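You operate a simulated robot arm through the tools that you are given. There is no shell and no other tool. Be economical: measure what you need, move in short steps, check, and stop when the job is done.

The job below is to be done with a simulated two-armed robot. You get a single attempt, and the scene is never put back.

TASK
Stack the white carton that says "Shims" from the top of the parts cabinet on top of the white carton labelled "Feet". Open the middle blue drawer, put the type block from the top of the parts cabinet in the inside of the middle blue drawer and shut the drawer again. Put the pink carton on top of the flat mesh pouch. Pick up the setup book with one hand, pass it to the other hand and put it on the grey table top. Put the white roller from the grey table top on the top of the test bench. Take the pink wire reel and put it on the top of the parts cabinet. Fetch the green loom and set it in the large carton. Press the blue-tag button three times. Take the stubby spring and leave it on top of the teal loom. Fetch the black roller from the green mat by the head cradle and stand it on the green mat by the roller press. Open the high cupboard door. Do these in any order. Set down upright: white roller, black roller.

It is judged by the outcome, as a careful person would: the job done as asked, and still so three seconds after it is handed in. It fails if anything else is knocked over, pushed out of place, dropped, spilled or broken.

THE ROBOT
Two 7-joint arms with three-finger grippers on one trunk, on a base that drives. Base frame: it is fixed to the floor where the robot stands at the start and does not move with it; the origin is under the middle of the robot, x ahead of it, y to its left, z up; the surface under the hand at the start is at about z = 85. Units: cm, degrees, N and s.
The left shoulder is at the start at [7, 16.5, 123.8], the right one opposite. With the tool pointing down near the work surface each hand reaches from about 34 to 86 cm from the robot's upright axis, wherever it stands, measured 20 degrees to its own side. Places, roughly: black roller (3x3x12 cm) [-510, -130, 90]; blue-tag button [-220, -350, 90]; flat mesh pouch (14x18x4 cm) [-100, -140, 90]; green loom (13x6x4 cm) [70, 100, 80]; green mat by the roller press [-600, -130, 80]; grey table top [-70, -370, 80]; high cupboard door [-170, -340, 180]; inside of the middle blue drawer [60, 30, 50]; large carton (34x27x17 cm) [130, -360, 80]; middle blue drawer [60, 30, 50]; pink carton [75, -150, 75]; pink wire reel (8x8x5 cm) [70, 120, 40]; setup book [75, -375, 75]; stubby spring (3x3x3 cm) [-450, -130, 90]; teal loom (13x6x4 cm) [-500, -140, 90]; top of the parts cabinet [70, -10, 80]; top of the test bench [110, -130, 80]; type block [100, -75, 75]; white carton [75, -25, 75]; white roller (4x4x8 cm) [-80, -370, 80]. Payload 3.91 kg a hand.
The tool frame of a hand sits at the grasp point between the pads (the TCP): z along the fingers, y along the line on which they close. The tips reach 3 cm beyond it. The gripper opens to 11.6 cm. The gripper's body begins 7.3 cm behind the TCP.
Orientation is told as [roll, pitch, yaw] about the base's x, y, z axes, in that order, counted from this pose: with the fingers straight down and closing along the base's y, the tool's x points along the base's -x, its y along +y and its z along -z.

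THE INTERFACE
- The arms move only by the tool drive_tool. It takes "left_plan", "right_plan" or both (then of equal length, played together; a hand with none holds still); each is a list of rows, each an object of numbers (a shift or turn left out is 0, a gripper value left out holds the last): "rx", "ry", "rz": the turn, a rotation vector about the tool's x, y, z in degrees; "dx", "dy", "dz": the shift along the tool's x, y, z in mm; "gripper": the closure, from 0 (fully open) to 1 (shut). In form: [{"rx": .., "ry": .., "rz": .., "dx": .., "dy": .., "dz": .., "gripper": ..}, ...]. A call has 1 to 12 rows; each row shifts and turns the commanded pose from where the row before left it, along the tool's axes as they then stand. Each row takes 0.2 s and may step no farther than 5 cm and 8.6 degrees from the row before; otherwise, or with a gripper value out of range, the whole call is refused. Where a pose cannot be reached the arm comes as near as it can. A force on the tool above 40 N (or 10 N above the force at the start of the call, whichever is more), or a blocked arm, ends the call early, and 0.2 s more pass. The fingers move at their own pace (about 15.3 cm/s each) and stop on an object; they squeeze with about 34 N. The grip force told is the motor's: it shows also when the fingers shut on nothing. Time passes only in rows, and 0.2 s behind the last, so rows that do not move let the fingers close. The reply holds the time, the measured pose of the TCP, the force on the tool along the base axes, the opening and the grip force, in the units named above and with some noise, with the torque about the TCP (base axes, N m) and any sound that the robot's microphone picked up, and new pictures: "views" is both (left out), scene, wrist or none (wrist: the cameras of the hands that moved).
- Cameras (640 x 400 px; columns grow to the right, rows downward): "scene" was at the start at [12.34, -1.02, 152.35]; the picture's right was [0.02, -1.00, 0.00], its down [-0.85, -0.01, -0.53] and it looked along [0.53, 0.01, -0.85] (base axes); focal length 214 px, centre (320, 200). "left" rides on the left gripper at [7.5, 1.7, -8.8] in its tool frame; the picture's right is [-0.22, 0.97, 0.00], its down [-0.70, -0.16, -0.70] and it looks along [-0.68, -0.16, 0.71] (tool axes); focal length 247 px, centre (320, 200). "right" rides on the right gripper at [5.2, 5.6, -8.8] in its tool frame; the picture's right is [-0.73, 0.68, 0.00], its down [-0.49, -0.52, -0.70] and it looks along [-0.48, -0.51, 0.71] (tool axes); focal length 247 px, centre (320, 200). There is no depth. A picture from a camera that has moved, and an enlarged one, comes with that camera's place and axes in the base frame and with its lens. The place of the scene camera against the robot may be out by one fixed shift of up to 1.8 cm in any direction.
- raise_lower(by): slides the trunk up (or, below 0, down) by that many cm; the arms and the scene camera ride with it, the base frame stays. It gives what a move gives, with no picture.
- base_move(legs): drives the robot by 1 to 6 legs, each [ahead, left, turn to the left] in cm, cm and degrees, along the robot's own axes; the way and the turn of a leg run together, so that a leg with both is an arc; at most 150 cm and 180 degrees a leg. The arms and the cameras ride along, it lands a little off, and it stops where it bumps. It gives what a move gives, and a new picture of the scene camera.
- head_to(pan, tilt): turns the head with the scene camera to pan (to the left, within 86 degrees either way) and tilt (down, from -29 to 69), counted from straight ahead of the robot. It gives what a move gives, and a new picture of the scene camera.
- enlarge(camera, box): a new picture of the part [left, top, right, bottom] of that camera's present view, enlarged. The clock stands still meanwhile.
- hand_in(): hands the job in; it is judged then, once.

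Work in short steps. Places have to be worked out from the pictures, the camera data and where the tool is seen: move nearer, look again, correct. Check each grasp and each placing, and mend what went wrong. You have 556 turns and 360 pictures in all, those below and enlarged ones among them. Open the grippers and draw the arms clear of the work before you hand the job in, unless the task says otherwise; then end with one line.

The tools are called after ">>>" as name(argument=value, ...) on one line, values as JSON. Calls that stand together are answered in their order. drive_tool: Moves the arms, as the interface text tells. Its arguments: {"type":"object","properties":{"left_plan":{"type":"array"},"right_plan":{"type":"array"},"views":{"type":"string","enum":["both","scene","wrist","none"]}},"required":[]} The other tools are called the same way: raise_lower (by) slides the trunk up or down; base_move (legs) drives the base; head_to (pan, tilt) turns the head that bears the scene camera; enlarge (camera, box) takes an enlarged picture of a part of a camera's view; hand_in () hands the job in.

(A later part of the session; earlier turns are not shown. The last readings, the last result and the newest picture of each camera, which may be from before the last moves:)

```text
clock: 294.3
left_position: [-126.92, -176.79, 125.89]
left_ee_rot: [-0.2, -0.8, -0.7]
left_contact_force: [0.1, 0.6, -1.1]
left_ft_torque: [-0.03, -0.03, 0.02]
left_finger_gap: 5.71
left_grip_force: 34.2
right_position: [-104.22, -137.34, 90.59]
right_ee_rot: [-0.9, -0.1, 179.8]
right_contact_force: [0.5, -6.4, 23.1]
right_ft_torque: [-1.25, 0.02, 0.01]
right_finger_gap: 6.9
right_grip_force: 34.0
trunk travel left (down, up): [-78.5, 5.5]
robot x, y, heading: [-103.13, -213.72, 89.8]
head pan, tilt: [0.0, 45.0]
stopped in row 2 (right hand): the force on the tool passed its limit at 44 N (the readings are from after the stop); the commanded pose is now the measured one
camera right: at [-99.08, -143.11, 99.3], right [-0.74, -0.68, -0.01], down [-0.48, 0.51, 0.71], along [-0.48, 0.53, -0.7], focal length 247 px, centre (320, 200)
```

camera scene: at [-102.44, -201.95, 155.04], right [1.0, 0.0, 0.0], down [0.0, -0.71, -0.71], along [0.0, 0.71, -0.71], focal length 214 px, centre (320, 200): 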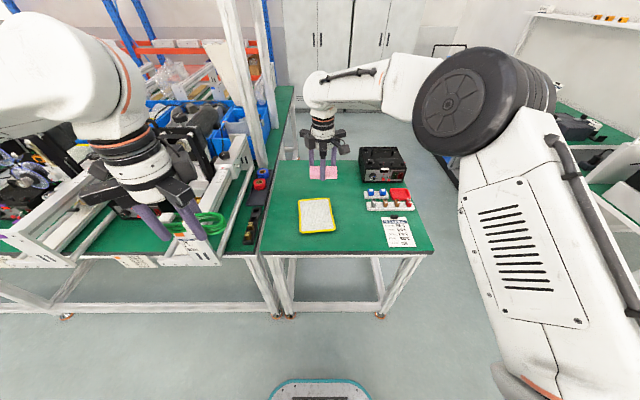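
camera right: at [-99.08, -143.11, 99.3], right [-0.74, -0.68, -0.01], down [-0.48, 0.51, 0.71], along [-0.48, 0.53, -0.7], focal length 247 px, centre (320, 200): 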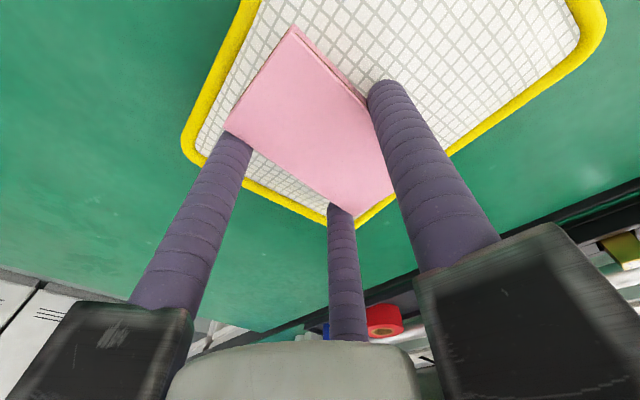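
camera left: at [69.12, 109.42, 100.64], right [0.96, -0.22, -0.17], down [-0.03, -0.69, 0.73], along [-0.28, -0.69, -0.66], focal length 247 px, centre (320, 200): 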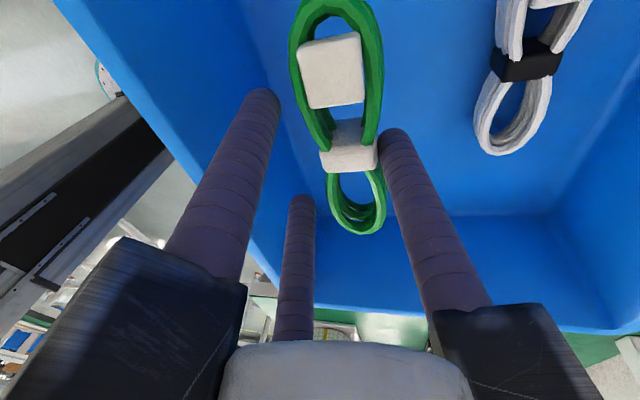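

On the pouch. Ease up 2 mm, release modestly, and rise.

>>> drive_tool(right_plan=[{"dz": -2}, {"gripper": 0.32}, {"gripper": 0.24}, {}, {"dz": -25}, {"dz": -40}, {"dz": -40}, {}], views="both")

```text
clock: 296.1
left_position: [-126.94, -176.5, 125.9]
left_ee_rot: [-0.3, -0.8, -0.6]
left_contact_force: [-0.8, -0.5, -0.5]
left_ft_torque: [-0.03, -0.01, -0.01]
left_finger_gap: 5.71
left_grip_force: 34.0
right_position: [-104.2, -137.6, 100.67]
right_ee_rot: [-0.6, -0.1, 179.7]
right_contact_force: [0.1, -1.2, -0.6]
right_ft_torque: [-0.02, -0.02, 0.0]
right_finger_gap: 8.81
right_grip_force: 0.1
trunk travel left (down, up): [-78.5, 5.5]
robot x, y, heading: [-103.1, -213.96, 89.8]
head pan, tilt: [0.0, 45.0]
camera scene: at [-102.56, -201.76, 155.02], right [1.0, 0.0, 0.0], down [0.0, -0.71, -0.71], along [0.0, 0.71, -0.71], focal length 214 px, centre (320, 200)
camera right: at [-99.08, -143.2, 109.52], right [-0.74, -0.68, -0.01], down [-0.48, 0.52, 0.71], along [-0.47, 0.52, -0.71], focal length 247 px, centre (320, 200)
```

scene: 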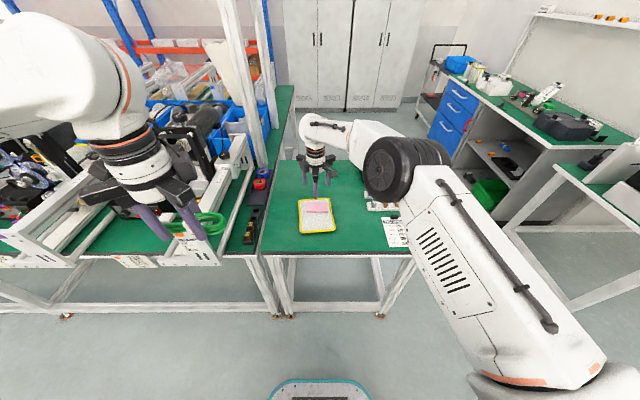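
right: 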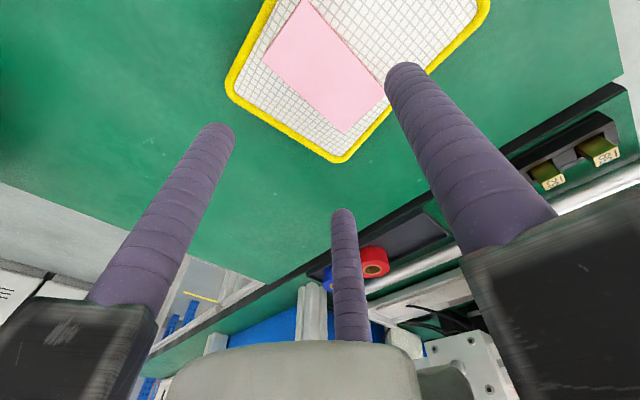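

Pink carton is on the pouch. Retract, back off, turn to face the south racks and drive to the large carton.

>>> drive_tool(right_plan=[{"dz": -40}, {"dz": -40}, {"dz": -30}, {"dy": 45}, {"dy": 45}, {"dy": 45}, {"dy": 45}, {"dy": 45}, {"dy": 45}], views="none")

>>> base_move(legs=[[-30, 0, 0], [0, 0, -179.7], [0, 150, 0], [0, 50, 0]])

```text
clock: 298.1
left_position: [-126.89, -176.69, 125.87]
left_ee_rot: [-0.1, -0.7, -0.6]
left_contact_force: [0.5, 0.8, -0.4]
left_ft_torque: [0.05, -0.01, -0.01]
left_finger_gap: 5.72
left_grip_force: 34.1
right_position: [-104.3, -164.68, 111.67]
right_ee_rot: [-0.8, -0.1, 179.8]
right_contact_force: [-0.1, 0.1, -0.4]
right_ft_torque: [0.02, 0.03, 0.01]
right_finger_gap: 8.81
right_grip_force: 0.0
trunk travel left (down, up): [-78.5, 5.5]
robot x, y, heading: [-103.08, -213.76, 89.8]
head pan, tilt: [0.0, 45.0]
```

```text
clock: 317.1
left_position: [120.53, -280.44, 125.93]
left_ee_rot: [-0.2, -0.8, 179.8]
left_contact_force: [0.4, -0.3, -0.3]
left_ft_torque: [0.02, -0.03, 0.0]
left_finger_gap: 5.72
left_grip_force: 34.2
right_position: [98.03, -292.63, 111.45]
right_ee_rot: [-0.6, -0.1, 0.1]
right_contact_force: [-0.6, -0.3, -0.2]
right_ft_torque: [0.02, -0.03, 0.03]
right_finger_gap: 8.83
right_grip_force: 0.1
trunk travel left (down, up): [-78.5, 5.5]
robot x, y, heading: [96.58, -243.74, -89.8]
head pan, tilt: [0.0, 45.0]
camera scene: at [96.83, -257.62, 155.03], right [-1.0, 0.0, 0.0], down [0.0, 0.71, -0.71], along [0.0, -0.71, -0.71], focal length 214 px, centre (320, 200)
```

scene: 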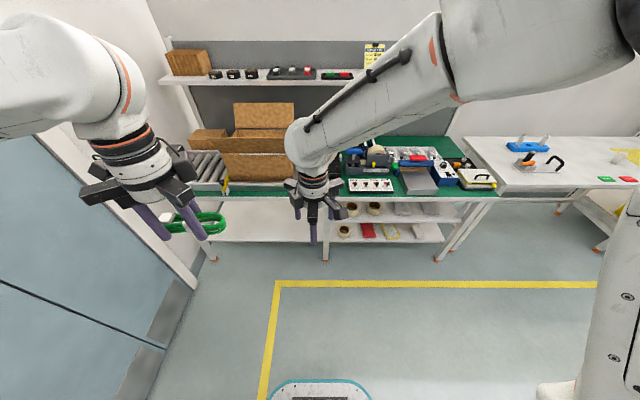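

Enlarge the large carton area.

>>> enlarge(camera="scene", box=[150, 30, 350, 220])

>>> enlarge(camera="scene", box=[320, 120, 640, 280])

```text
2.11 times, centred on (250, 125) of scene
camera zoom: at [96.83, -257.62, 155.03], right [-1.0, 0.0, 0.0], down [0.0, 0.71, -0.71], along [0.0, -0.71, -0.71], focal length 452 px, centre (467, 358)
```

zoom: 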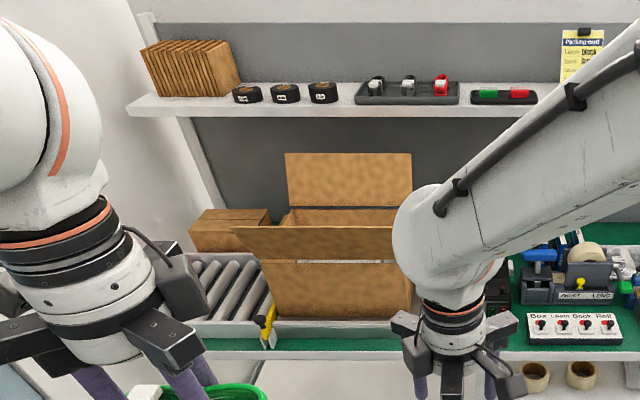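

```text
2.00 times, centred on (480, 200) of scene
camera zoom: at [96.83, -257.62, 155.03], right [-1.0, 0.0, 0.0], down [0.0, 0.71, -0.71], along [0.0, -0.71, -0.71], focal length 429 px, centre (0, 200)
```

zoom: 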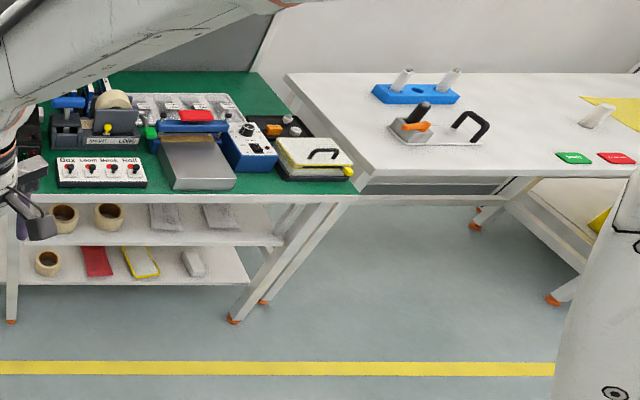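

Large carton spans x≈112–147, y≈−350…−377, top z≈95, with a front flap open outward. Move the right hand aside, drive ahead and left, and extend the left hand over it high.

>>> drive_tool(right_plan=[{"dx": 40, "dz": -20}, {"dx": 40, "dz": -20}, {"dx": 40, "dz": -20}, {}], views="none")

>>> base_move(legs=[[0, 10, 0], [48, 0, 0]])

>>> drive_tool(left_plan=[{"dy": 45}, {"dy": 45}, {"dy": 45}, {"dy": 45}, {"dy": 45}, {}], views="both")

```text
clock: 318.1
left_position: [120.62, -280.48, 125.92]
left_ee_rot: [-0.3, -0.8, 179.9]
left_contact_force: [-0.9, 0.4, -1.5]
left_ft_torque: [0.05, -0.01, 0.01]
left_finger_gap: 5.71
left_grip_force: 34.0
right_position: [86.29, -292.68, 117.52]
right_ee_rot: [-0.6, -0.1, 0.2]
right_contact_force: [0.1, 0.2, 0.0]
right_ft_torque: [0.0, 0.0, -0.02]
right_finger_gap: 8.84
right_grip_force: 0.0
trunk travel left (down, up): [-78.5, 5.5]
robot x, y, heading: [96.66, -243.19, -89.7]
head pan, tilt: [0.0, 45.0]
```

```text
clock: 321.7
left_position: [130.88, -327.87, 125.94]
left_ee_rot: [-0.2, -0.8, 180.0]
left_contact_force: [-0.1, -0.1, -1.7]
left_ft_torque: [-0.01, -0.01, -0.01]
left_finger_gap: 5.71
left_grip_force: 34.0
right_position: [96.55, -340.3, 117.43]
right_ee_rot: [-0.7, -0.1, 0.2]
right_contact_force: [0.6, 0.7, 0.2]
right_ft_torque: [-0.03, 0.03, 0.0]
right_finger_gap: 8.81
right_grip_force: 0.1
trunk travel left (down, up): [-78.5, 5.5]
robot x, y, heading: [106.75, -290.87, -89.7]
head pan, tilt: [0.0, 45.0]
camera scene: at [107.23, -305.07, 155.04], right [-1.0, 0.0, 0.0], down [0.0, 0.71, -0.71], along [0.0, -0.71, -0.71], focal length 214 px, centre (320, 200)
```

scene: 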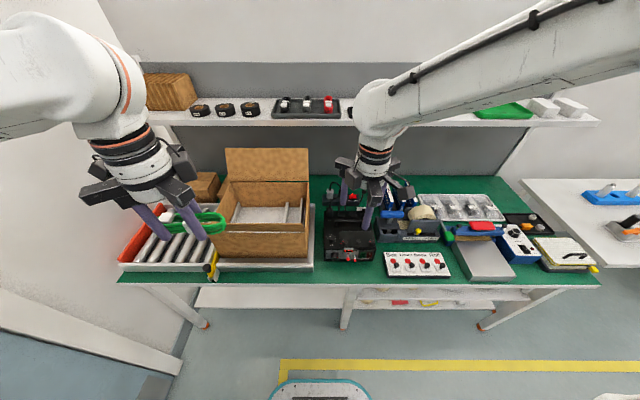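

```text
clock: 323.1
left_position: [130.92, -350.38, 125.7]
left_ee_rot: [-0.3, -0.9, 179.9]
left_contact_force: [0.6, -0.1, -1.2]
left_ft_torque: [0.01, 0.01, -0.01]
left_finger_gap: 5.71
left_grip_force: 34.0
right_position: [96.5, -340.25, 117.54]
right_ee_rot: [-0.8, -0.1, 0.3]
right_contact_force: [0.1, 0.2, 0.1]
right_ft_torque: [-0.01, 0.0, 0.04]
right_finger_gap: 8.82
right_grip_force: 0.0
trunk travel left (down, up): [-78.5, 5.5]
robot x, y, heading: [106.48, -290.94, -89.8]
head pan, tilt: [0.0, 45.0]
camera scene: at [107.31, -305.06, 155.04], right [-1.0, -0.01, 0.0], down [0.0, 0.71, -0.71], along [0.0, -0.71, -0.71], focal length 214 px, centre (320, 200)
camera left: at [138.58, -352.06, 134.35], right [-0.23, -0.97, 0.0], down [-0.69, 0.16, 0.71], along [-0.69, 0.16, -0.7], focal length 247 px, centre (320, 200)
```

scene: 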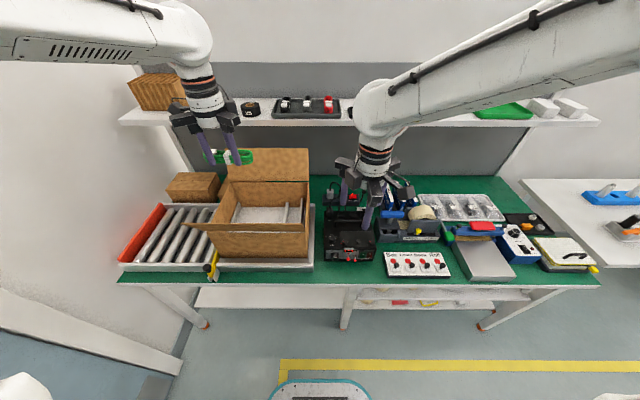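
left: 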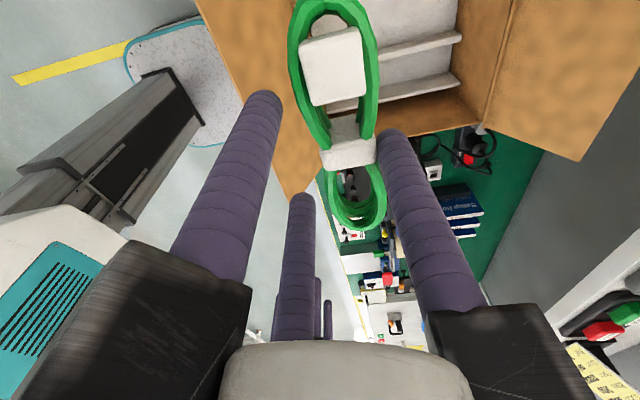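

Move in over the box centre [131, −360] and lower to z≈106.

>>> drive_tool(left_plan=[{"dy": 48}, {"dy": 48}, {"dz": 45}, {"dz": 45}, {"dz": 45}, {"dz": 40}, {}], views="both")

```text
clock: 324.7
left_position: [130.68, -360.15, 108.26]
left_ee_rot: [-0.2, -0.8, 179.9]
left_contact_force: [-0.2, 0.3, -1.2]
left_ft_torque: [0.0, -0.01, 0.02]
left_finger_gap: 5.75
left_grip_force: 34.4
right_position: [96.46, -340.3, 117.48]
right_ee_rot: [-0.7, -0.2, 0.2]
right_contact_force: [0.2, -0.8, -0.1]
right_ft_torque: [-0.03, 0.02, -0.02]
right_finger_gap: 8.82
right_grip_force: 0.0
trunk travel left (down, up): [-78.5, 5.5]
robot x, y, heading: [107.12, -290.92, -89.6]
head pan, tilt: [0.0, 45.0]
camera scene: at [107.21, -305.16, 155.03], right [-1.0, -0.01, 0.0], down [0.0, 0.71, -0.71], along [0.0, -0.71, -0.71], focal length 214 px, centre (320, 200)
camera left: at [138.32, -361.83, 116.87], right [-0.23, -0.97, 0.0], down [-0.69, 0.16, 0.71], along [-0.69, 0.16, -0.7], focal length 247 px, centre (320, 200)
```

scene: 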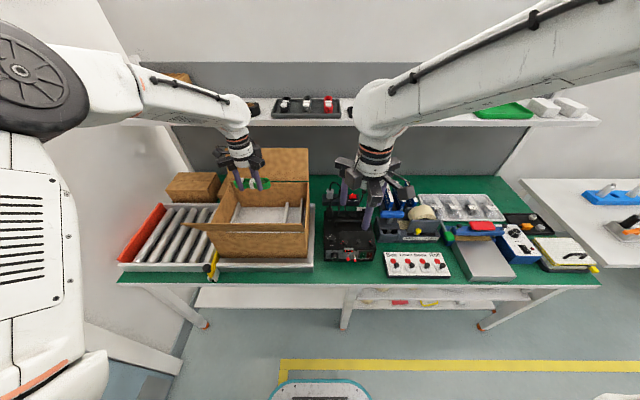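
left: 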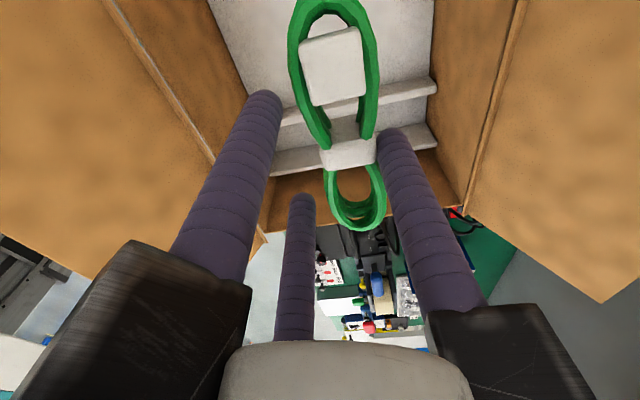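

Nicely centred between the box walls. Lower to z≈94, then probe.

>>> drive_tool(left_plan=[{"dz": 40}, {"dz": 40}, {"dz": 30}, {"dz": 20}, {}], views="wrist")

```text
clock: 325.9
left_position: [130.55, -360.07, 95.36]
left_ee_rot: [-0.2, -0.8, 179.9]
left_contact_force: [0.6, 0.1, 0.2]
left_ft_torque: [0.0, 0.0, 0.0]
left_finger_gap: 5.73
left_grip_force: 33.8
right_position: [96.38, -340.21, 117.5]
right_ee_rot: [-0.7, -0.2, 0.1]
right_contact_force: [0.7, 0.8, -0.3]
right_ft_torque: [-0.04, 0.0, 0.01]
right_finger_gap: 8.83
right_grip_force: 0.1
trunk travel left (down, up): [-78.5, 5.5]
robot x, y, heading: [106.41, -290.48, -89.6]
head pan, tilt: [0.0, 45.0]
camera left: at [138.14, -361.74, 103.88], right [-0.23, -0.97, 0.0], down [-0.69, 0.16, 0.71], along [-0.69, 0.16, -0.7], focal length 247 px, centre (320, 200)
```

left: 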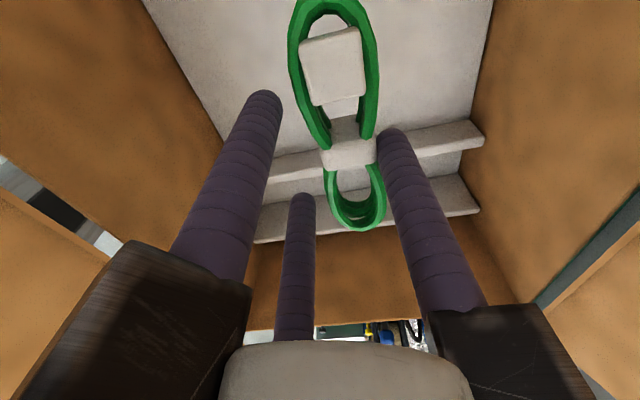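

>>> drive_tool(left_plan=[{"dz": 12}, {"dz": 12}, {"dz": 10}, {}], views="wrist")

```text
clock: 326.9
left_position: [130.5, -360.0, 91.85]
left_ee_rot: [-0.3, -0.8, 179.9]
left_contact_force: [-0.4, -0.3, -0.3]
left_ft_torque: [0.02, -0.02, 0.01]
left_finger_gap: 5.75
left_grip_force: 34.4
right_position: [96.42, -340.17, 117.56]
right_ee_rot: [-0.6, -0.1, 0.1]
right_contact_force: [-0.4, 0.2, -0.8]
right_ft_torque: [-0.01, -0.01, -0.01]
right_finger_gap: 8.84
right_grip_force: 0.2
trunk travel left (down, up): [-78.5, 5.5]
robot x, y, heading: [106.88, -290.74, -89.6]
head pan, tilt: [0.0, 45.0]
camera left: at [138.15, -361.78, 100.46], right [-0.23, -0.97, 0.0], down [-0.69, 0.16, 0.71], along [-0.69, 0.16, -0.7], focal length 247 px, centre (320, 200)
```

left: 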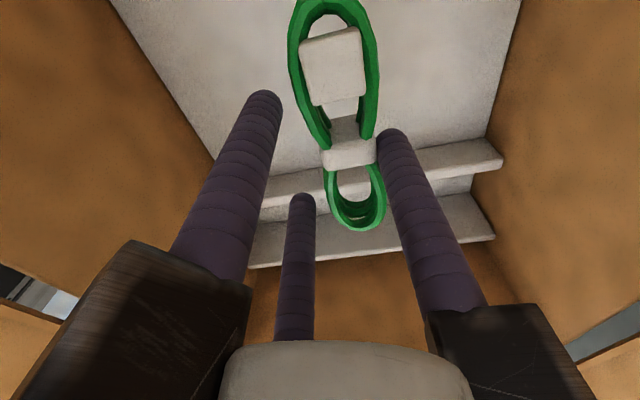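

Shift 2.5 cm away from the ridges and keep lowering.

>>> drive_tool(left_plan=[{"dx": 25}, {"dz": 12}, {"dz": 12}, {"dz": 10}, {}], views="none")

>>> drive_tool(left_plan=[{"dz": 8}, {"dz": 8}, {"dz": 6}, {}], views="wrist")

```text
clock: 328.1
left_position: [132.89, -359.86, 88.4]
left_ee_rot: [-0.2, -0.7, 179.9]
left_contact_force: [-0.5, -0.6, -0.6]
left_ft_torque: [0.0, -0.02, -0.01]
left_finger_gap: 5.71
left_grip_force: 34.2
right_position: [96.41, -340.3, 117.52]
right_ee_rot: [-0.6, -0.1, 0.1]
right_contact_force: [-0.4, 0.0, 0.0]
right_ft_torque: [-0.02, 0.0, -0.04]
right_finger_gap: 8.84
right_grip_force: 0.1
trunk travel left (down, up): [-78.5, 5.5]
robot x, y, heading: [106.54, -290.93, -89.6]
head pan, tilt: [0.0, 45.0]
```

```text
clock: 329.1
left_position: [132.85, -360.06, 86.26]
left_ee_rot: [-0.3, -0.9, 179.9]
left_contact_force: [-0.8, 0.3, -1.2]
left_ft_torque: [-0.01, -0.04, -0.01]
left_finger_gap: 5.72
left_grip_force: 33.7
right_position: [96.43, -340.44, 117.65]
right_ee_rot: [-0.6, -0.1, 0.2]
right_contact_force: [0.8, 0.2, 0.0]
right_ft_torque: [0.01, 0.02, -0.01]
right_finger_gap: 8.81
right_grip_force: 0.1
trunk travel left (down, up): [-78.5, 5.5]
robot x, y, heading: [106.63, -291.13, -89.7]
head pan, tilt: [0.0, 45.0]
camera left: at [140.5, -361.69, 94.81], right [-0.23, -0.97, 0.0], down [-0.69, 0.16, 0.71], along [-0.69, 0.16, -0.7], focal length 247 px, centre (320, 200)
```

left: 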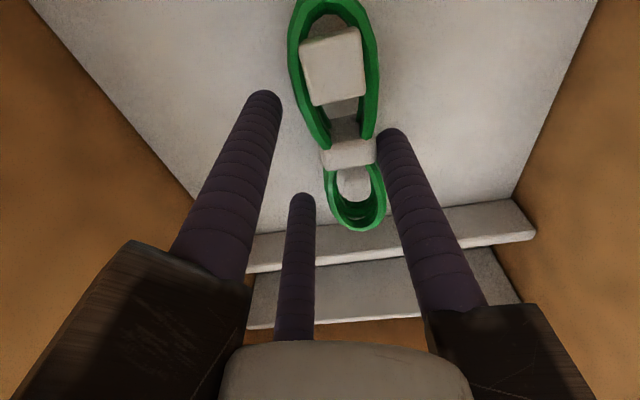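

>>> drive_tool(left_plan=[{"dz": 8}, {"dz": 7}, {"dz": 6}, {"dz": 5}, {}], views="none")

>>> drive_tool(left_plan=[{"dz": 5}, {"dz": 5}, {"dz": 5}, {}], views="wrist")

```text
clock: 330.1
left_position: [132.88, -359.92, 84.74]
left_ee_rot: [0.3, -0.8, 179.9]
left_contact_force: [-1.4, 16.4, 25.6]
left_ft_torque: [0.7, -0.02, -0.04]
left_finger_gap: 5.74
left_grip_force: 33.9
right_position: [96.52, -339.84, 117.74]
right_ee_rot: [-0.8, -0.2, 0.3]
right_contact_force: [-1.0, -0.6, -0.2]
right_ft_torque: [-0.01, -0.02, 0.01]
right_finger_gap: 8.8
right_grip_force: 0.1
trunk travel left (down, up): [-78.5, 5.5]
robot x, y, heading: [106.82, -290.81, -89.7]
head pan, tilt: [0.0, 45.0]
stopped in row 4 (left hand): the force on the tool passed its limit at 44 N (the readings are from after the stop); the commanded pose is now the measured one
```

```text
clock: 330.4
left_position: [132.67, -360.03, 84.8]
left_ee_rot: [0.4, -0.7, 179.7]
left_contact_force: [-3.4, 18.6, 29.8]
left_ft_torque: [0.75, -0.08, -0.1]
left_finger_gap: 5.71
left_grip_force: 34.4
right_position: [96.5, -339.79, 117.65]
right_ee_rot: [-0.7, -0.1, 0.3]
right_contact_force: [-0.3, 0.2, 0.7]
right_ft_torque: [0.03, -0.01, 0.05]
right_finger_gap: 8.83
right_grip_force: 0.0
trunk travel left (down, up): [-78.5, 5.5]
robot x, y, heading: [106.52, -290.87, -89.8]
head pan, tilt: [0.0, 45.0]
stopped in row 1 (left hand): the force on the tool passed its limit at 42 N (the readings are from after the stop); the commanded pose is now the measured one
camera left: at [140.48, -361.7, 93.41], right [-0.23, -0.97, 0.01], down [-0.69, 0.17, 0.71], along [-0.69, 0.15, -0.71], focal length 247 px, centre (320, 200)
```

left: 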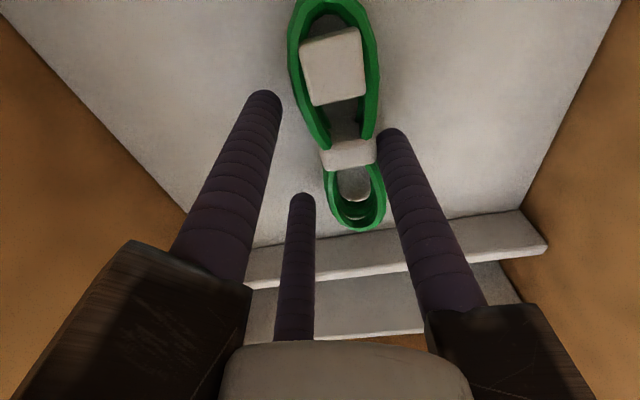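

Loom has touched the floor. Release slightly and lift out.

>>> drive_tool(left_plan=[{"dz": -3}, {"gripper": 0.4}, {"gripper": 0.32}, {}, {"dz": -30}, {"dz": -45}, {"dz": -45}, {}], views="wrist")

```text
clock: 332.2
left_position: [133.09, -360.19, 96.53]
left_ee_rot: [0.3, -0.8, 179.8]
left_contact_force: [-0.3, -0.9, 1.3]
left_ft_torque: [0.05, -0.01, 0.02]
left_finger_gap: 7.88
left_grip_force: 0.1
right_position: [96.59, -340.25, 117.39]
right_ee_rot: [-0.6, -0.1, 0.2]
right_contact_force: [-0.1, -0.8, 0.4]
right_ft_torque: [0.01, -0.02, -0.01]
right_finger_gap: 8.82
right_grip_force: 0.1
trunk travel left (down, up): [-78.5, 5.5]
robot x, y, heading: [106.7, -290.99, -89.7]
head pan, tilt: [0.0, 45.0]
camera left: at [140.77, -361.94, 105.25], right [-0.23, -0.97, 0.01], down [-0.69, 0.17, 0.71], along [-0.69, 0.16, -0.71], focal length 247 px, centre (320, 200)
```

left: 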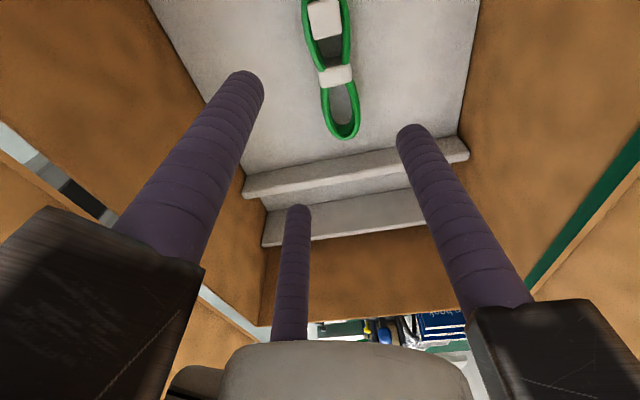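

Loom is in the large carton. Lift out and look for the setup book near [78, −380].

>>> drive_tool(left_plan=[{"dz": -45}, {"dz": -45}, {"dz": -45}, {"dz": -45}, {"dz": -45}, {"dz": -45}, {"dy": -45}, {"dy": -45}, {"dy": -45}, {"dy": -45}], right_plan=[{"dz": -20}, {}, {}, {}, {}, {}, {}, {}, {}, {}], views="none")

>>> head_to(pan=-15, tilt=40)

>>> drive_tool(right_plan=[{}], views="wrist")

```text
clock: 334.4
left_position: [133.36, -341.58, 123.54]
left_ee_rot: [0.6, -0.8, 179.7]
left_contact_force: [0.3, -0.1, -0.5]
left_ft_torque: [-0.05, -0.03, 0.03]
left_finger_gap: 7.89
left_grip_force: 0.0
right_position: [96.59, -339.91, 119.68]
right_ee_rot: [-0.8, 0.1, 0.2]
right_contact_force: [0.3, 0.6, -0.4]
right_ft_torque: [-0.02, 0.02, 0.03]
right_finger_gap: 8.83
right_grip_force: 0.0
trunk travel left (down, up): [-78.5, 5.5]
robot x, y, heading: [106.91, -290.65, -89.8]
head pan, tilt: [0.0, 45.0]
```

```text
clock: 335.2
left_position: [133.53, -342.05, 123.4]
left_ee_rot: [0.4, -0.6, 179.8]
left_contact_force: [0.1, 0.2, -1.1]
left_ft_torque: [0.01, 0.02, 0.01]
left_finger_gap: 7.89
left_grip_force: 0.0
right_position: [96.67, -340.23, 119.52]
right_ee_rot: [-0.6, 0.0, 0.4]
right_contact_force: [0.3, 0.0, -0.3]
right_ft_torque: [0.0, 0.02, -0.01]
right_finger_gap: 8.83
right_grip_force: 0.1
trunk travel left (down, up): [-78.5, 5.5]
robot x, y, heading: [106.61, -290.95, -89.5]
head pan, tilt: [-15.0, 40.0]
camera scene: at [105.17, -305.28, 155.75], right [-0.97, 0.25, 0.0], down [0.16, 0.62, -0.77], along [-0.19, -0.74, -0.64], focal length 214 px, centre (320, 200)
```

scene: 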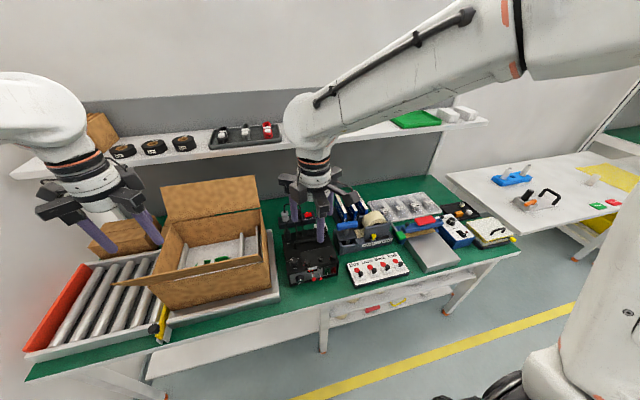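

```text
clock: 335.6
left_position: [133.45, -341.98, 123.43]
left_ee_rot: [0.2, -0.8, 179.8]
left_contact_force: [-0.4, 0.3, -0.6]
left_ft_torque: [0.02, 0.01, 0.03]
left_finger_gap: 7.85
left_grip_force: 0.0
right_position: [96.57, -340.19, 119.51]
right_ee_rot: [-0.6, -0.2, 0.1]
right_contact_force: [0.3, 1.0, 0.9]
right_ft_torque: [0.0, -0.01, 0.0]
right_finger_gap: 8.79
right_grip_force: 0.1
trunk travel left (down, up): [-78.5, 5.5]
robot x, y, heading: [106.81, -291.02, -89.6]
head pan, tilt: [-15.0, 40.0]
camera right: at [91.24, -334.43, 128.35], right [0.73, 0.68, -0.01], down [0.49, -0.51, 0.71], along [0.48, -0.52, -0.71], focal length 247 px, centre (320, 200)
```

right: 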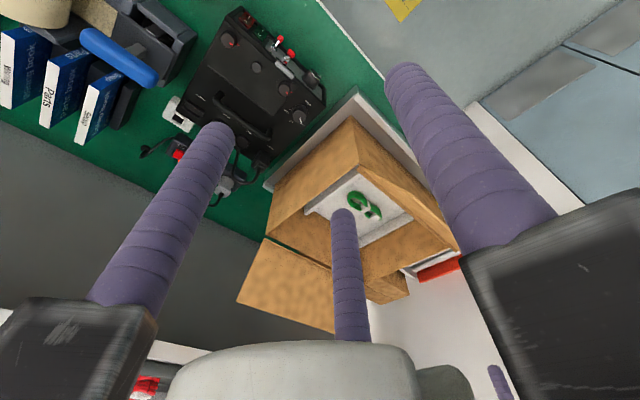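

Three blue books standing; enlarge the labels.

>>> enlarge(camera="right", box=[0, 0, 200, 160])

```text
2.50 times, centred on (100, 80) of right
camera zoom: at [91.24, -334.43, 128.35], right [0.73, 0.68, -0.01], down [0.49, -0.51, 0.71], along [0.48, -0.52, -0.71], focal length 617 px, centre (870, 500)
```

zoom: 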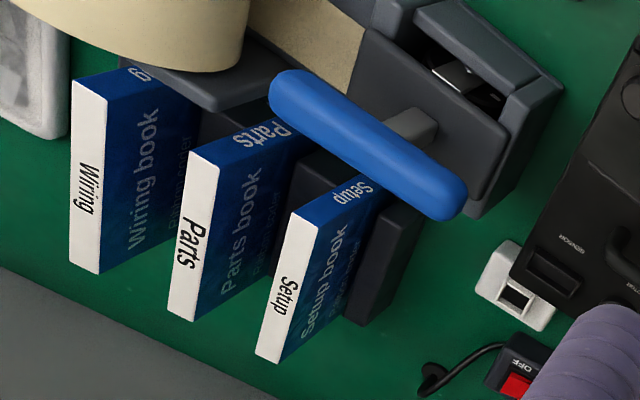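

The setup book stands upright at about x=77.9, y −364…−375, top z≈95, 1.4 cm thick, ~2.8 cm gap to "Parts". Shift the base right and look straight down from above with the right hand.

>>> drive_tool(left_plan=[{"dy": -45}, {"dy": -30}, {}], views="none")

>>> base_move(legs=[[0, -12, 0], [6, 0, 0]])

>>> drive_tool(right_plan=[{"dy": -45}, {}], views="wrist")

```text
clock: 336.4
left_position: [133.5, -334.73, 123.36]
left_ee_rot: [0.3, -0.7, 179.8]
left_contact_force: [-1.1, 0.3, -0.3]
left_ft_torque: [0.0, -0.05, 0.04]
left_finger_gap: 7.9
left_grip_force: 0.0
right_position: [96.32, -340.22, 119.44]
right_ee_rot: [-0.6, -0.2, 0.2]
right_contact_force: [-0.2, 0.0, -0.4]
right_ft_torque: [0.04, -0.04, -0.02]
right_finger_gap: 8.81
right_grip_force: 0.0
trunk travel left (down, up): [-78.5, 5.5]
robot x, y, heading: [106.66, -290.9, -89.8]
head pan, tilt: [-15.0, 40.0]
```

```text
clock: 338.2
left_position: [121.65, -340.01, 123.65]
left_ee_rot: [0.6, -0.8, 179.8]
left_contact_force: [-0.8, 0.4, -0.1]
left_ft_torque: [-0.09, -0.02, 0.02]
left_finger_gap: 7.91
left_grip_force: 0.2
right_position: [84.67, -345.54, 119.69]
right_ee_rot: [-0.9, 0.0, 0.2]
right_contact_force: [0.1, 0.4, 0.2]
right_ft_torque: [-0.04, 0.01, 0.03]
right_finger_gap: 8.8
right_grip_force: 0.0
trunk travel left (down, up): [-78.5, 5.5]
robot x, y, heading: [94.72, -296.88, -89.5]
head pan, tilt: [-15.0, 40.0]
camera scene: at [93.22, -310.52, 155.83], right [-0.97, 0.25, 0.0], down [0.16, 0.62, -0.77], along [-0.19, -0.74, -0.64], focal length 214 px, centre (320, 200)
```

scene: 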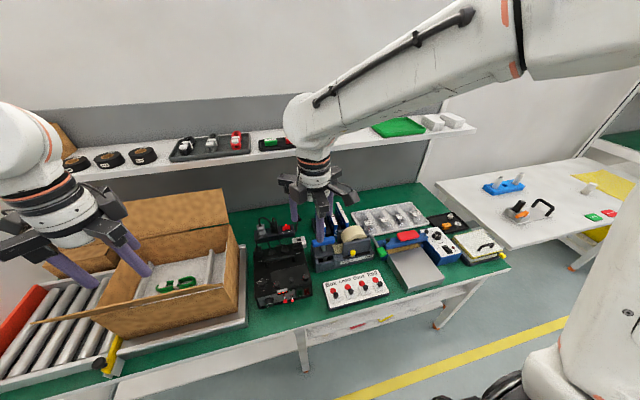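

```text
clock: 338.8
left_position: [121.62, -340.41, 123.56]
left_ee_rot: [0.5, -0.8, 179.8]
left_contact_force: [0.2, 0.5, -0.3]
left_ft_torque: [-0.03, -0.01, 0.01]
left_finger_gap: 7.88
left_grip_force: 0.0
right_position: [84.67, -350.36, 119.63]
right_ee_rot: [-0.8, 0.0, 0.3]
right_contact_force: [-0.5, 1.0, 0.5]
right_ft_torque: [-0.02, 0.0, 0.0]
right_finger_gap: 8.81
right_grip_force: 0.1
trunk travel left (down, up): [-78.5, 5.5]
robot x, y, heading: [94.56, -296.87, -89.6]
head pan, tilt: [-15.0, 40.0]
camera right: at [79.37, -344.64, 128.52], right [0.73, 0.69, -0.01], down [0.49, -0.51, 0.71], along [0.48, -0.52, -0.71], focal length 247 px, centre (320, 200)
```

right: 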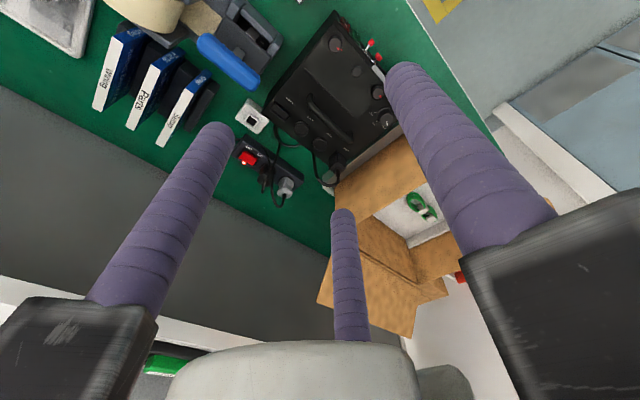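

>>> enlarge(camera="right", box=[80, 10, 260, 160])

```text
2.67 times, centred on (170, 85) of right
camera zoom: at [79.37, -344.64, 128.52], right [0.73, 0.69, -0.01], down [0.49, -0.51, 0.71], along [0.48, -0.52, -0.71], focal length 659 px, centre (720, 507)
```

zoom: 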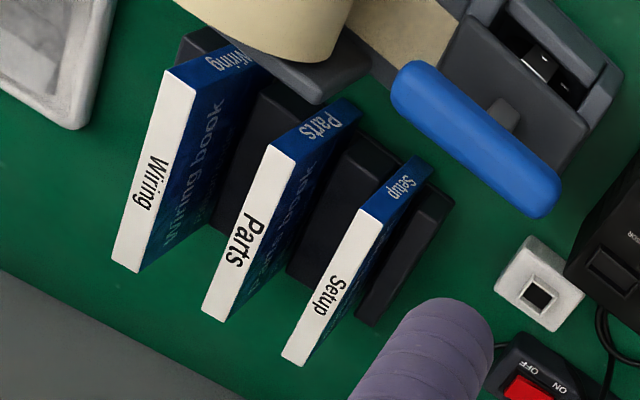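

Triangulated: Setup book x 73.7–75.1, y −371…−387, z 76–86.5; 4 cm gap to Parts. Drive ahead 8 and rotate the right hand to world yaw −90.

>>> base_move(legs=[[8, 0, 0]])

>>> drive_tool(right_plan=[{"rz": 8.2, "gripper": 0.55}, {"rz": 8.2}, {"rz": 8.2}, {"rz": 8.2}, {"rz": 8.2}, {"rz": 8.2}, {"rz": 8.2}, {"rz": 8.2}, {"rz": 8.2}, {"rz": 8.2}, {"rz": 8.3}], views="none")

```text
clock: 339.9
left_position: [121.6, -348.13, 123.52]
left_ee_rot: [0.4, -0.9, 179.8]
left_contact_force: [0.1, 0.1, 0.2]
left_ft_torque: [-0.04, -0.01, 0.01]
left_finger_gap: 7.92
left_grip_force: 0.0
right_position: [84.72, -358.26, 119.81]
right_ee_rot: [-0.8, 0.0, 0.3]
right_contact_force: [0.8, 0.4, 0.6]
right_ft_torque: [-0.03, -0.03, 0.01]
right_finger_gap: 8.82
right_grip_force: 0.1
trunk travel left (down, up): [-78.5, 5.5]
robot x, y, heading: [94.8, -304.86, -89.4]
head pan, tilt: [-15.0, 40.0]
camera scene: at [93.16, -318.73, 155.8], right [-0.97, 0.25, 0.0], down [0.16, 0.62, -0.77], along [-0.19, -0.74, -0.64], focal length 214 px, centre (320, 200)
```

scene: 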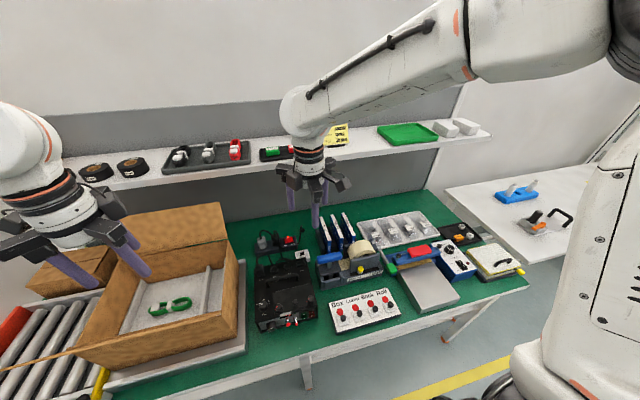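

```text
clock: 342.3
left_position: [121.61, -348.53, 123.25]
left_ee_rot: [0.3, -0.8, 179.8]
left_contact_force: [0.1, 0.2, 0.5]
left_ft_torque: [0.0, 0.0, 0.01]
left_finger_gap: 7.91
left_grip_force: 0.2
right_position: [84.7, -358.54, 119.66]
right_ee_rot: [0.1, -0.7, -90.1]
right_contact_force: [-0.5, -0.5, 0.5]
right_ft_torque: [0.0, 0.01, 0.03]
right_finger_gap: 5.21
right_grip_force: 0.1
trunk travel left (down, up): [-78.5, 5.5]
robot x, y, heading: [94.87, -304.68, -89.7]
head pan, tilt: [-15.0, 40.0]
```

Move above the book, at z≈106.

>>> drive_tool(right_plan=[{"dx": -36, "dy": -22, "dz": 25}, {"dx": -36, "dy": -22, "dz": 25}, {"dx": -36, "dy": -22, "dz": 25}, {"dx": -36, "dy": -22, "dz": 25}, {"dx": -36, "dy": -22, "dz": 25}, {}], views="both")

```text
clock: 343.5
left_position: [121.67, -348.11, 123.37]
left_ee_rot: [0.4, -0.8, 179.9]
left_contact_force: [0.1, 0.5, 0.0]
left_ft_torque: [-0.02, -0.01, 0.0]
left_finger_gap: 7.91
left_grip_force: 0.1
right_position: [74.01, -376.03, 107.84]
right_ee_rot: [0.2, -0.6, -89.9]
right_contact_force: [-0.3, 0.8, 1.2]
right_ft_torque: [-0.02, 0.02, 0.0]
right_finger_gap: 5.2
right_grip_force: 0.0
trunk travel left (down, up): [-78.5, 5.5]
robot x, y, heading: [94.84, -304.47, -89.6]
head pan, tilt: [-15.0, 40.0]
stopped in row 6 (right hand): the force on the tool passed its limit at 129 N (the readings are from after the stop); the commanded pose is now the measured one
camera scene: at [93.2, -318.65, 155.8], right [-0.97, 0.25, 0.0], down [0.16, 0.62, -0.77], along [-0.19, -0.74, -0.64], focal length 214 px, centre (320, 200)
camera right: at [79.6, -370.66, 116.7], right [0.68, -0.73, 0.01], down [-0.52, -0.48, 0.7], along [-0.51, -0.48, -0.71], focal length 247 px, centre (320, 200)
```

scene: 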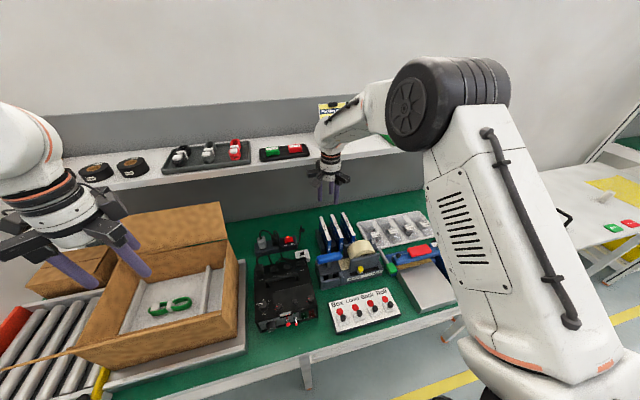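
right: 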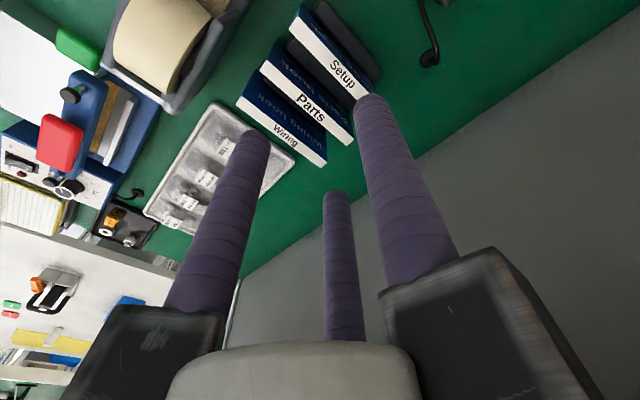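

The knuckle touched the shelf edge. Back out 4 cm, lower to z≈97, then return.

>>> drive_tool(right_plan=[{"dx": 40}, {"dz": 40}, {"dz": 40}, {"dz": 25}, {"dx": -35, "dy": -3}, {}], views="wrist")

```text
clock: 344.9
left_position: [121.7, -348.65, 123.42]
left_ee_rot: [0.3, -0.8, 179.8]
left_contact_force: [0.3, 0.0, 1.3]
left_ft_torque: [-0.03, -0.03, -0.02]
left_finger_gap: 7.89
left_grip_force: 0.1
right_position: [73.72, -375.89, 97.0]
right_ee_rot: [0.1, -0.3, -90.0]
right_contact_force: [1.0, -0.1, -0.2]
right_ft_torque: [-0.02, -0.02, 0.01]
right_finger_gap: 5.2
right_grip_force: 0.0
trunk travel left (down, up): [-78.5, 5.5]
robot x, y, heading: [94.7, -304.81, -89.6]
head pan, tilt: [-15.0, 40.0]
camera right: at [79.3, -370.61, 105.86], right [0.68, -0.73, 0.01], down [-0.52, -0.48, 0.7], along [-0.51, -0.48, -0.71], focal length 247 px, centre (320, 200)
```

right: 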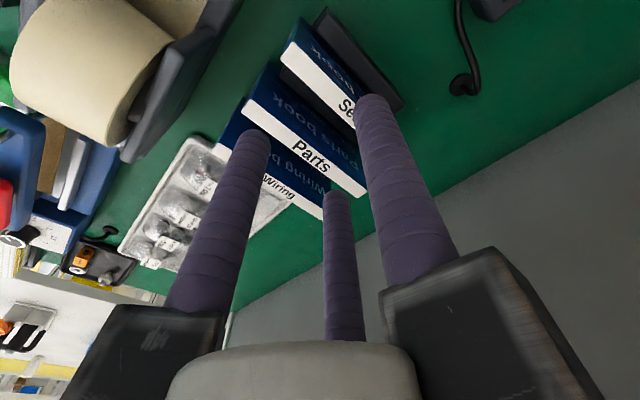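

Book edges confirmed at x≈73.8–75.1, hand aligned. Descend over it.

>>> drive_tool(right_plan=[{"dz": 35}, {"dz": 35}, {"dz": 30}, {}], views="wrist")

```text
clock: 345.9
left_position: [121.69, -348.6, 123.38]
left_ee_rot: [0.2, -0.8, 179.8]
left_contact_force: [-0.3, -1.0, 0.6]
left_ft_torque: [-0.04, 0.0, 0.01]
left_finger_gap: 7.86
left_grip_force: 0.0
right_position: [73.78, -375.8, 87.07]
right_ee_rot: [0.1, -0.2, -89.9]
right_contact_force: [-0.9, 0.2, 0.4]
right_ft_torque: [-0.02, -0.02, 0.0]
right_finger_gap: 5.22
right_grip_force: 0.0
trunk travel left (down, up): [-78.5, 5.5]
robot x, y, heading: [94.95, -304.59, -89.9]
head pan, tilt: [-15.0, 40.0]
camera right: at [79.3, -370.62, 95.9], right [0.68, -0.73, 0.01], down [-0.52, -0.48, 0.7], along [-0.51, -0.48, -0.71], focal length 247 px, centre (320, 200)
```

right: 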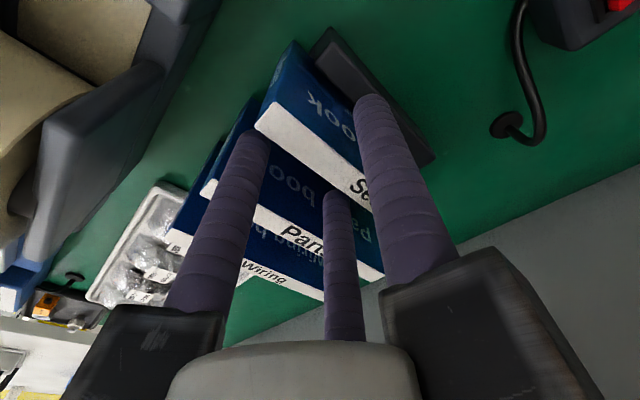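

Book is between the jaws. Lower 8 mm more and close.

>>> drive_tool(right_plan=[{"dz": 8}, {"gripper": 0.7}, {"gripper": 0.85}, {"gripper": 1.0}, {}, {}], views="wrist")

```text
clock: 347.3
left_position: [121.63, -348.49, 123.32]
left_ee_rot: [0.2, -0.9, 179.9]
left_contact_force: [0.0, 0.2, -0.4]
left_ft_torque: [-0.01, 0.01, -0.01]
left_finger_gap: 7.87
left_grip_force: 0.0
right_position: [73.78, -375.97, 86.19]
right_ee_rot: [0.1, -0.3, -90.0]
right_contact_force: [0.3, 0.2, 0.0]
right_ft_torque: [0.03, 0.02, 0.0]
right_finger_gap: 2.54
right_grip_force: 34.0
trunk travel left (down, up): [-78.5, 5.5]
robot x, y, heading: [94.7, -304.57, -89.8]
head pan, tilt: [-15.0, 40.0]
camera right: at [79.3, -370.63, 95.14], right [0.68, -0.73, 0.01], down [-0.52, -0.48, 0.7], along [-0.51, -0.48, -0.71], focal length 247 px, centre (320, 200)
```

right: 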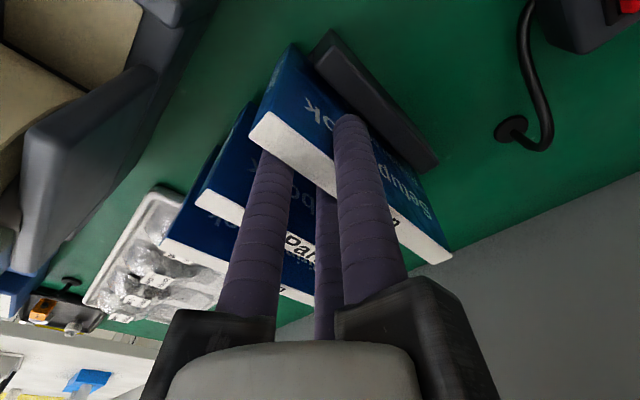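

Book gripped. Lift to z≈101 in place, then diagonally out and up away from the shelf.

>>> drive_tool(right_plan=[{"dz": -30}, {"dz": -40}, {"dz": -40}, {"dz": -30}, {"dz": -10}, {}], views="wrist")

```text
clock: 348.7
left_position: [121.66, -348.48, 123.39]
left_ee_rot: [0.3, -0.8, 179.9]
left_contact_force: [-0.4, 0.2, 0.0]
left_ft_torque: [0.0, 0.0, 0.01]
left_finger_gap: 7.91
left_grip_force: 0.1
right_position: [73.76, -375.82, 101.32]
right_ee_rot: [0.2, -0.3, -89.9]
right_contact_force: [0.6, -0.1, -2.1]
right_ft_torque: [0.03, 0.01, 0.0]
right_finger_gap: 2.55
right_grip_force: 34.0
trunk travel left (down, up): [-78.5, 5.5]
robot x, y, heading: [94.94, -304.88, -90.0]
head pan, tilt: [-15.0, 40.0]
camera right: at [79.23, -370.6, 110.11], right [0.68, -0.73, 0.01], down [-0.52, -0.48, 0.7], along [-0.51, -0.48, -0.71], focal length 247 px, centre (320, 200)
```

right: 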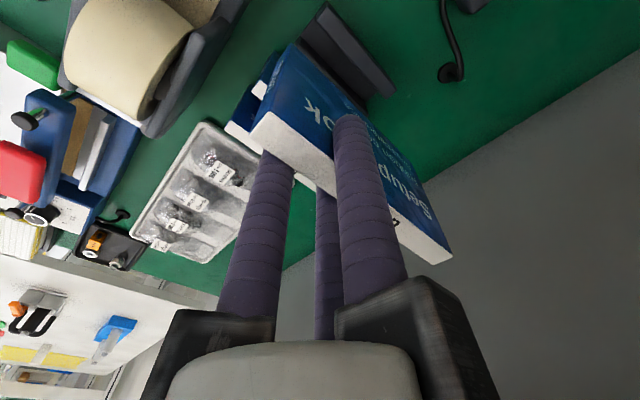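

Book is clear. Draw it out towards the robot and up, then back the base away for the handover.

>>> drive_tool(right_plan=[{"dx": 20, "dz": -15}, {"dx": 30, "dz": -20}, {"dx": 30, "dz": -25}, {"dx": 40, "dz": -25}, {"dx": 40, "dz": -25}, {"dx": 40}, {"dx": 40}, {}], views="none")

>>> base_move(legs=[[-45, 0, 0]])

```text
clock: 350.5
left_position: [121.57, -348.7, 123.27]
left_ee_rot: [0.2, -0.8, 179.7]
left_contact_force: [0.4, -0.3, -0.1]
left_ft_torque: [0.02, 0.04, -0.02]
left_finger_gap: 7.87
left_grip_force: 0.2
right_position: [73.7, -351.82, 111.96]
right_ee_rot: [0.2, -0.2, -89.9]
right_contact_force: [-0.4, -0.6, -1.8]
right_ft_torque: [0.04, -0.03, 0.0]
right_finger_gap: 2.56
right_grip_force: 33.9
trunk travel left (down, up): [-78.5, 5.5]
robot x, y, heading: [94.72, -304.89, -89.5]
head pan, tilt: [-15.0, 40.0]
```

```text
clock: 353.2
left_position: [121.36, -303.7, 123.22]
left_ee_rot: [0.2, -0.8, 179.7]
left_contact_force: [0.3, -1.1, 1.0]
left_ft_torque: [0.04, 0.01, 0.0]
left_finger_gap: 7.9
left_grip_force: 0.1
right_position: [73.53, -306.91, 111.95]
right_ee_rot: [0.2, -0.2, -89.8]
right_contact_force: [-0.3, -1.1, -2.0]
right_ft_torque: [0.04, 0.02, 0.0]
right_finger_gap: 2.55
right_grip_force: 34.3
trunk travel left (down, up): [-78.5, 5.5]
robot x, y, heading: [94.33, -259.79, -89.8]
head pan, tilt: [-15.0, 40.0]
camera scene: at [92.9, -274.22, 155.74], right [-0.97, 0.25, 0.0], down [0.16, 0.62, -0.77], along [-0.19, -0.74, -0.64], focal length 214 px, centre (320, 200)
```

scene: 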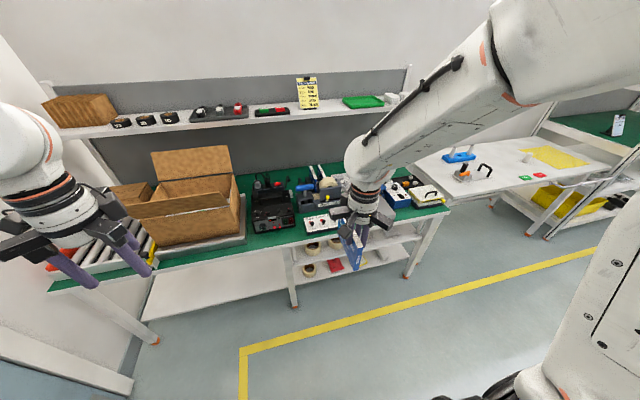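

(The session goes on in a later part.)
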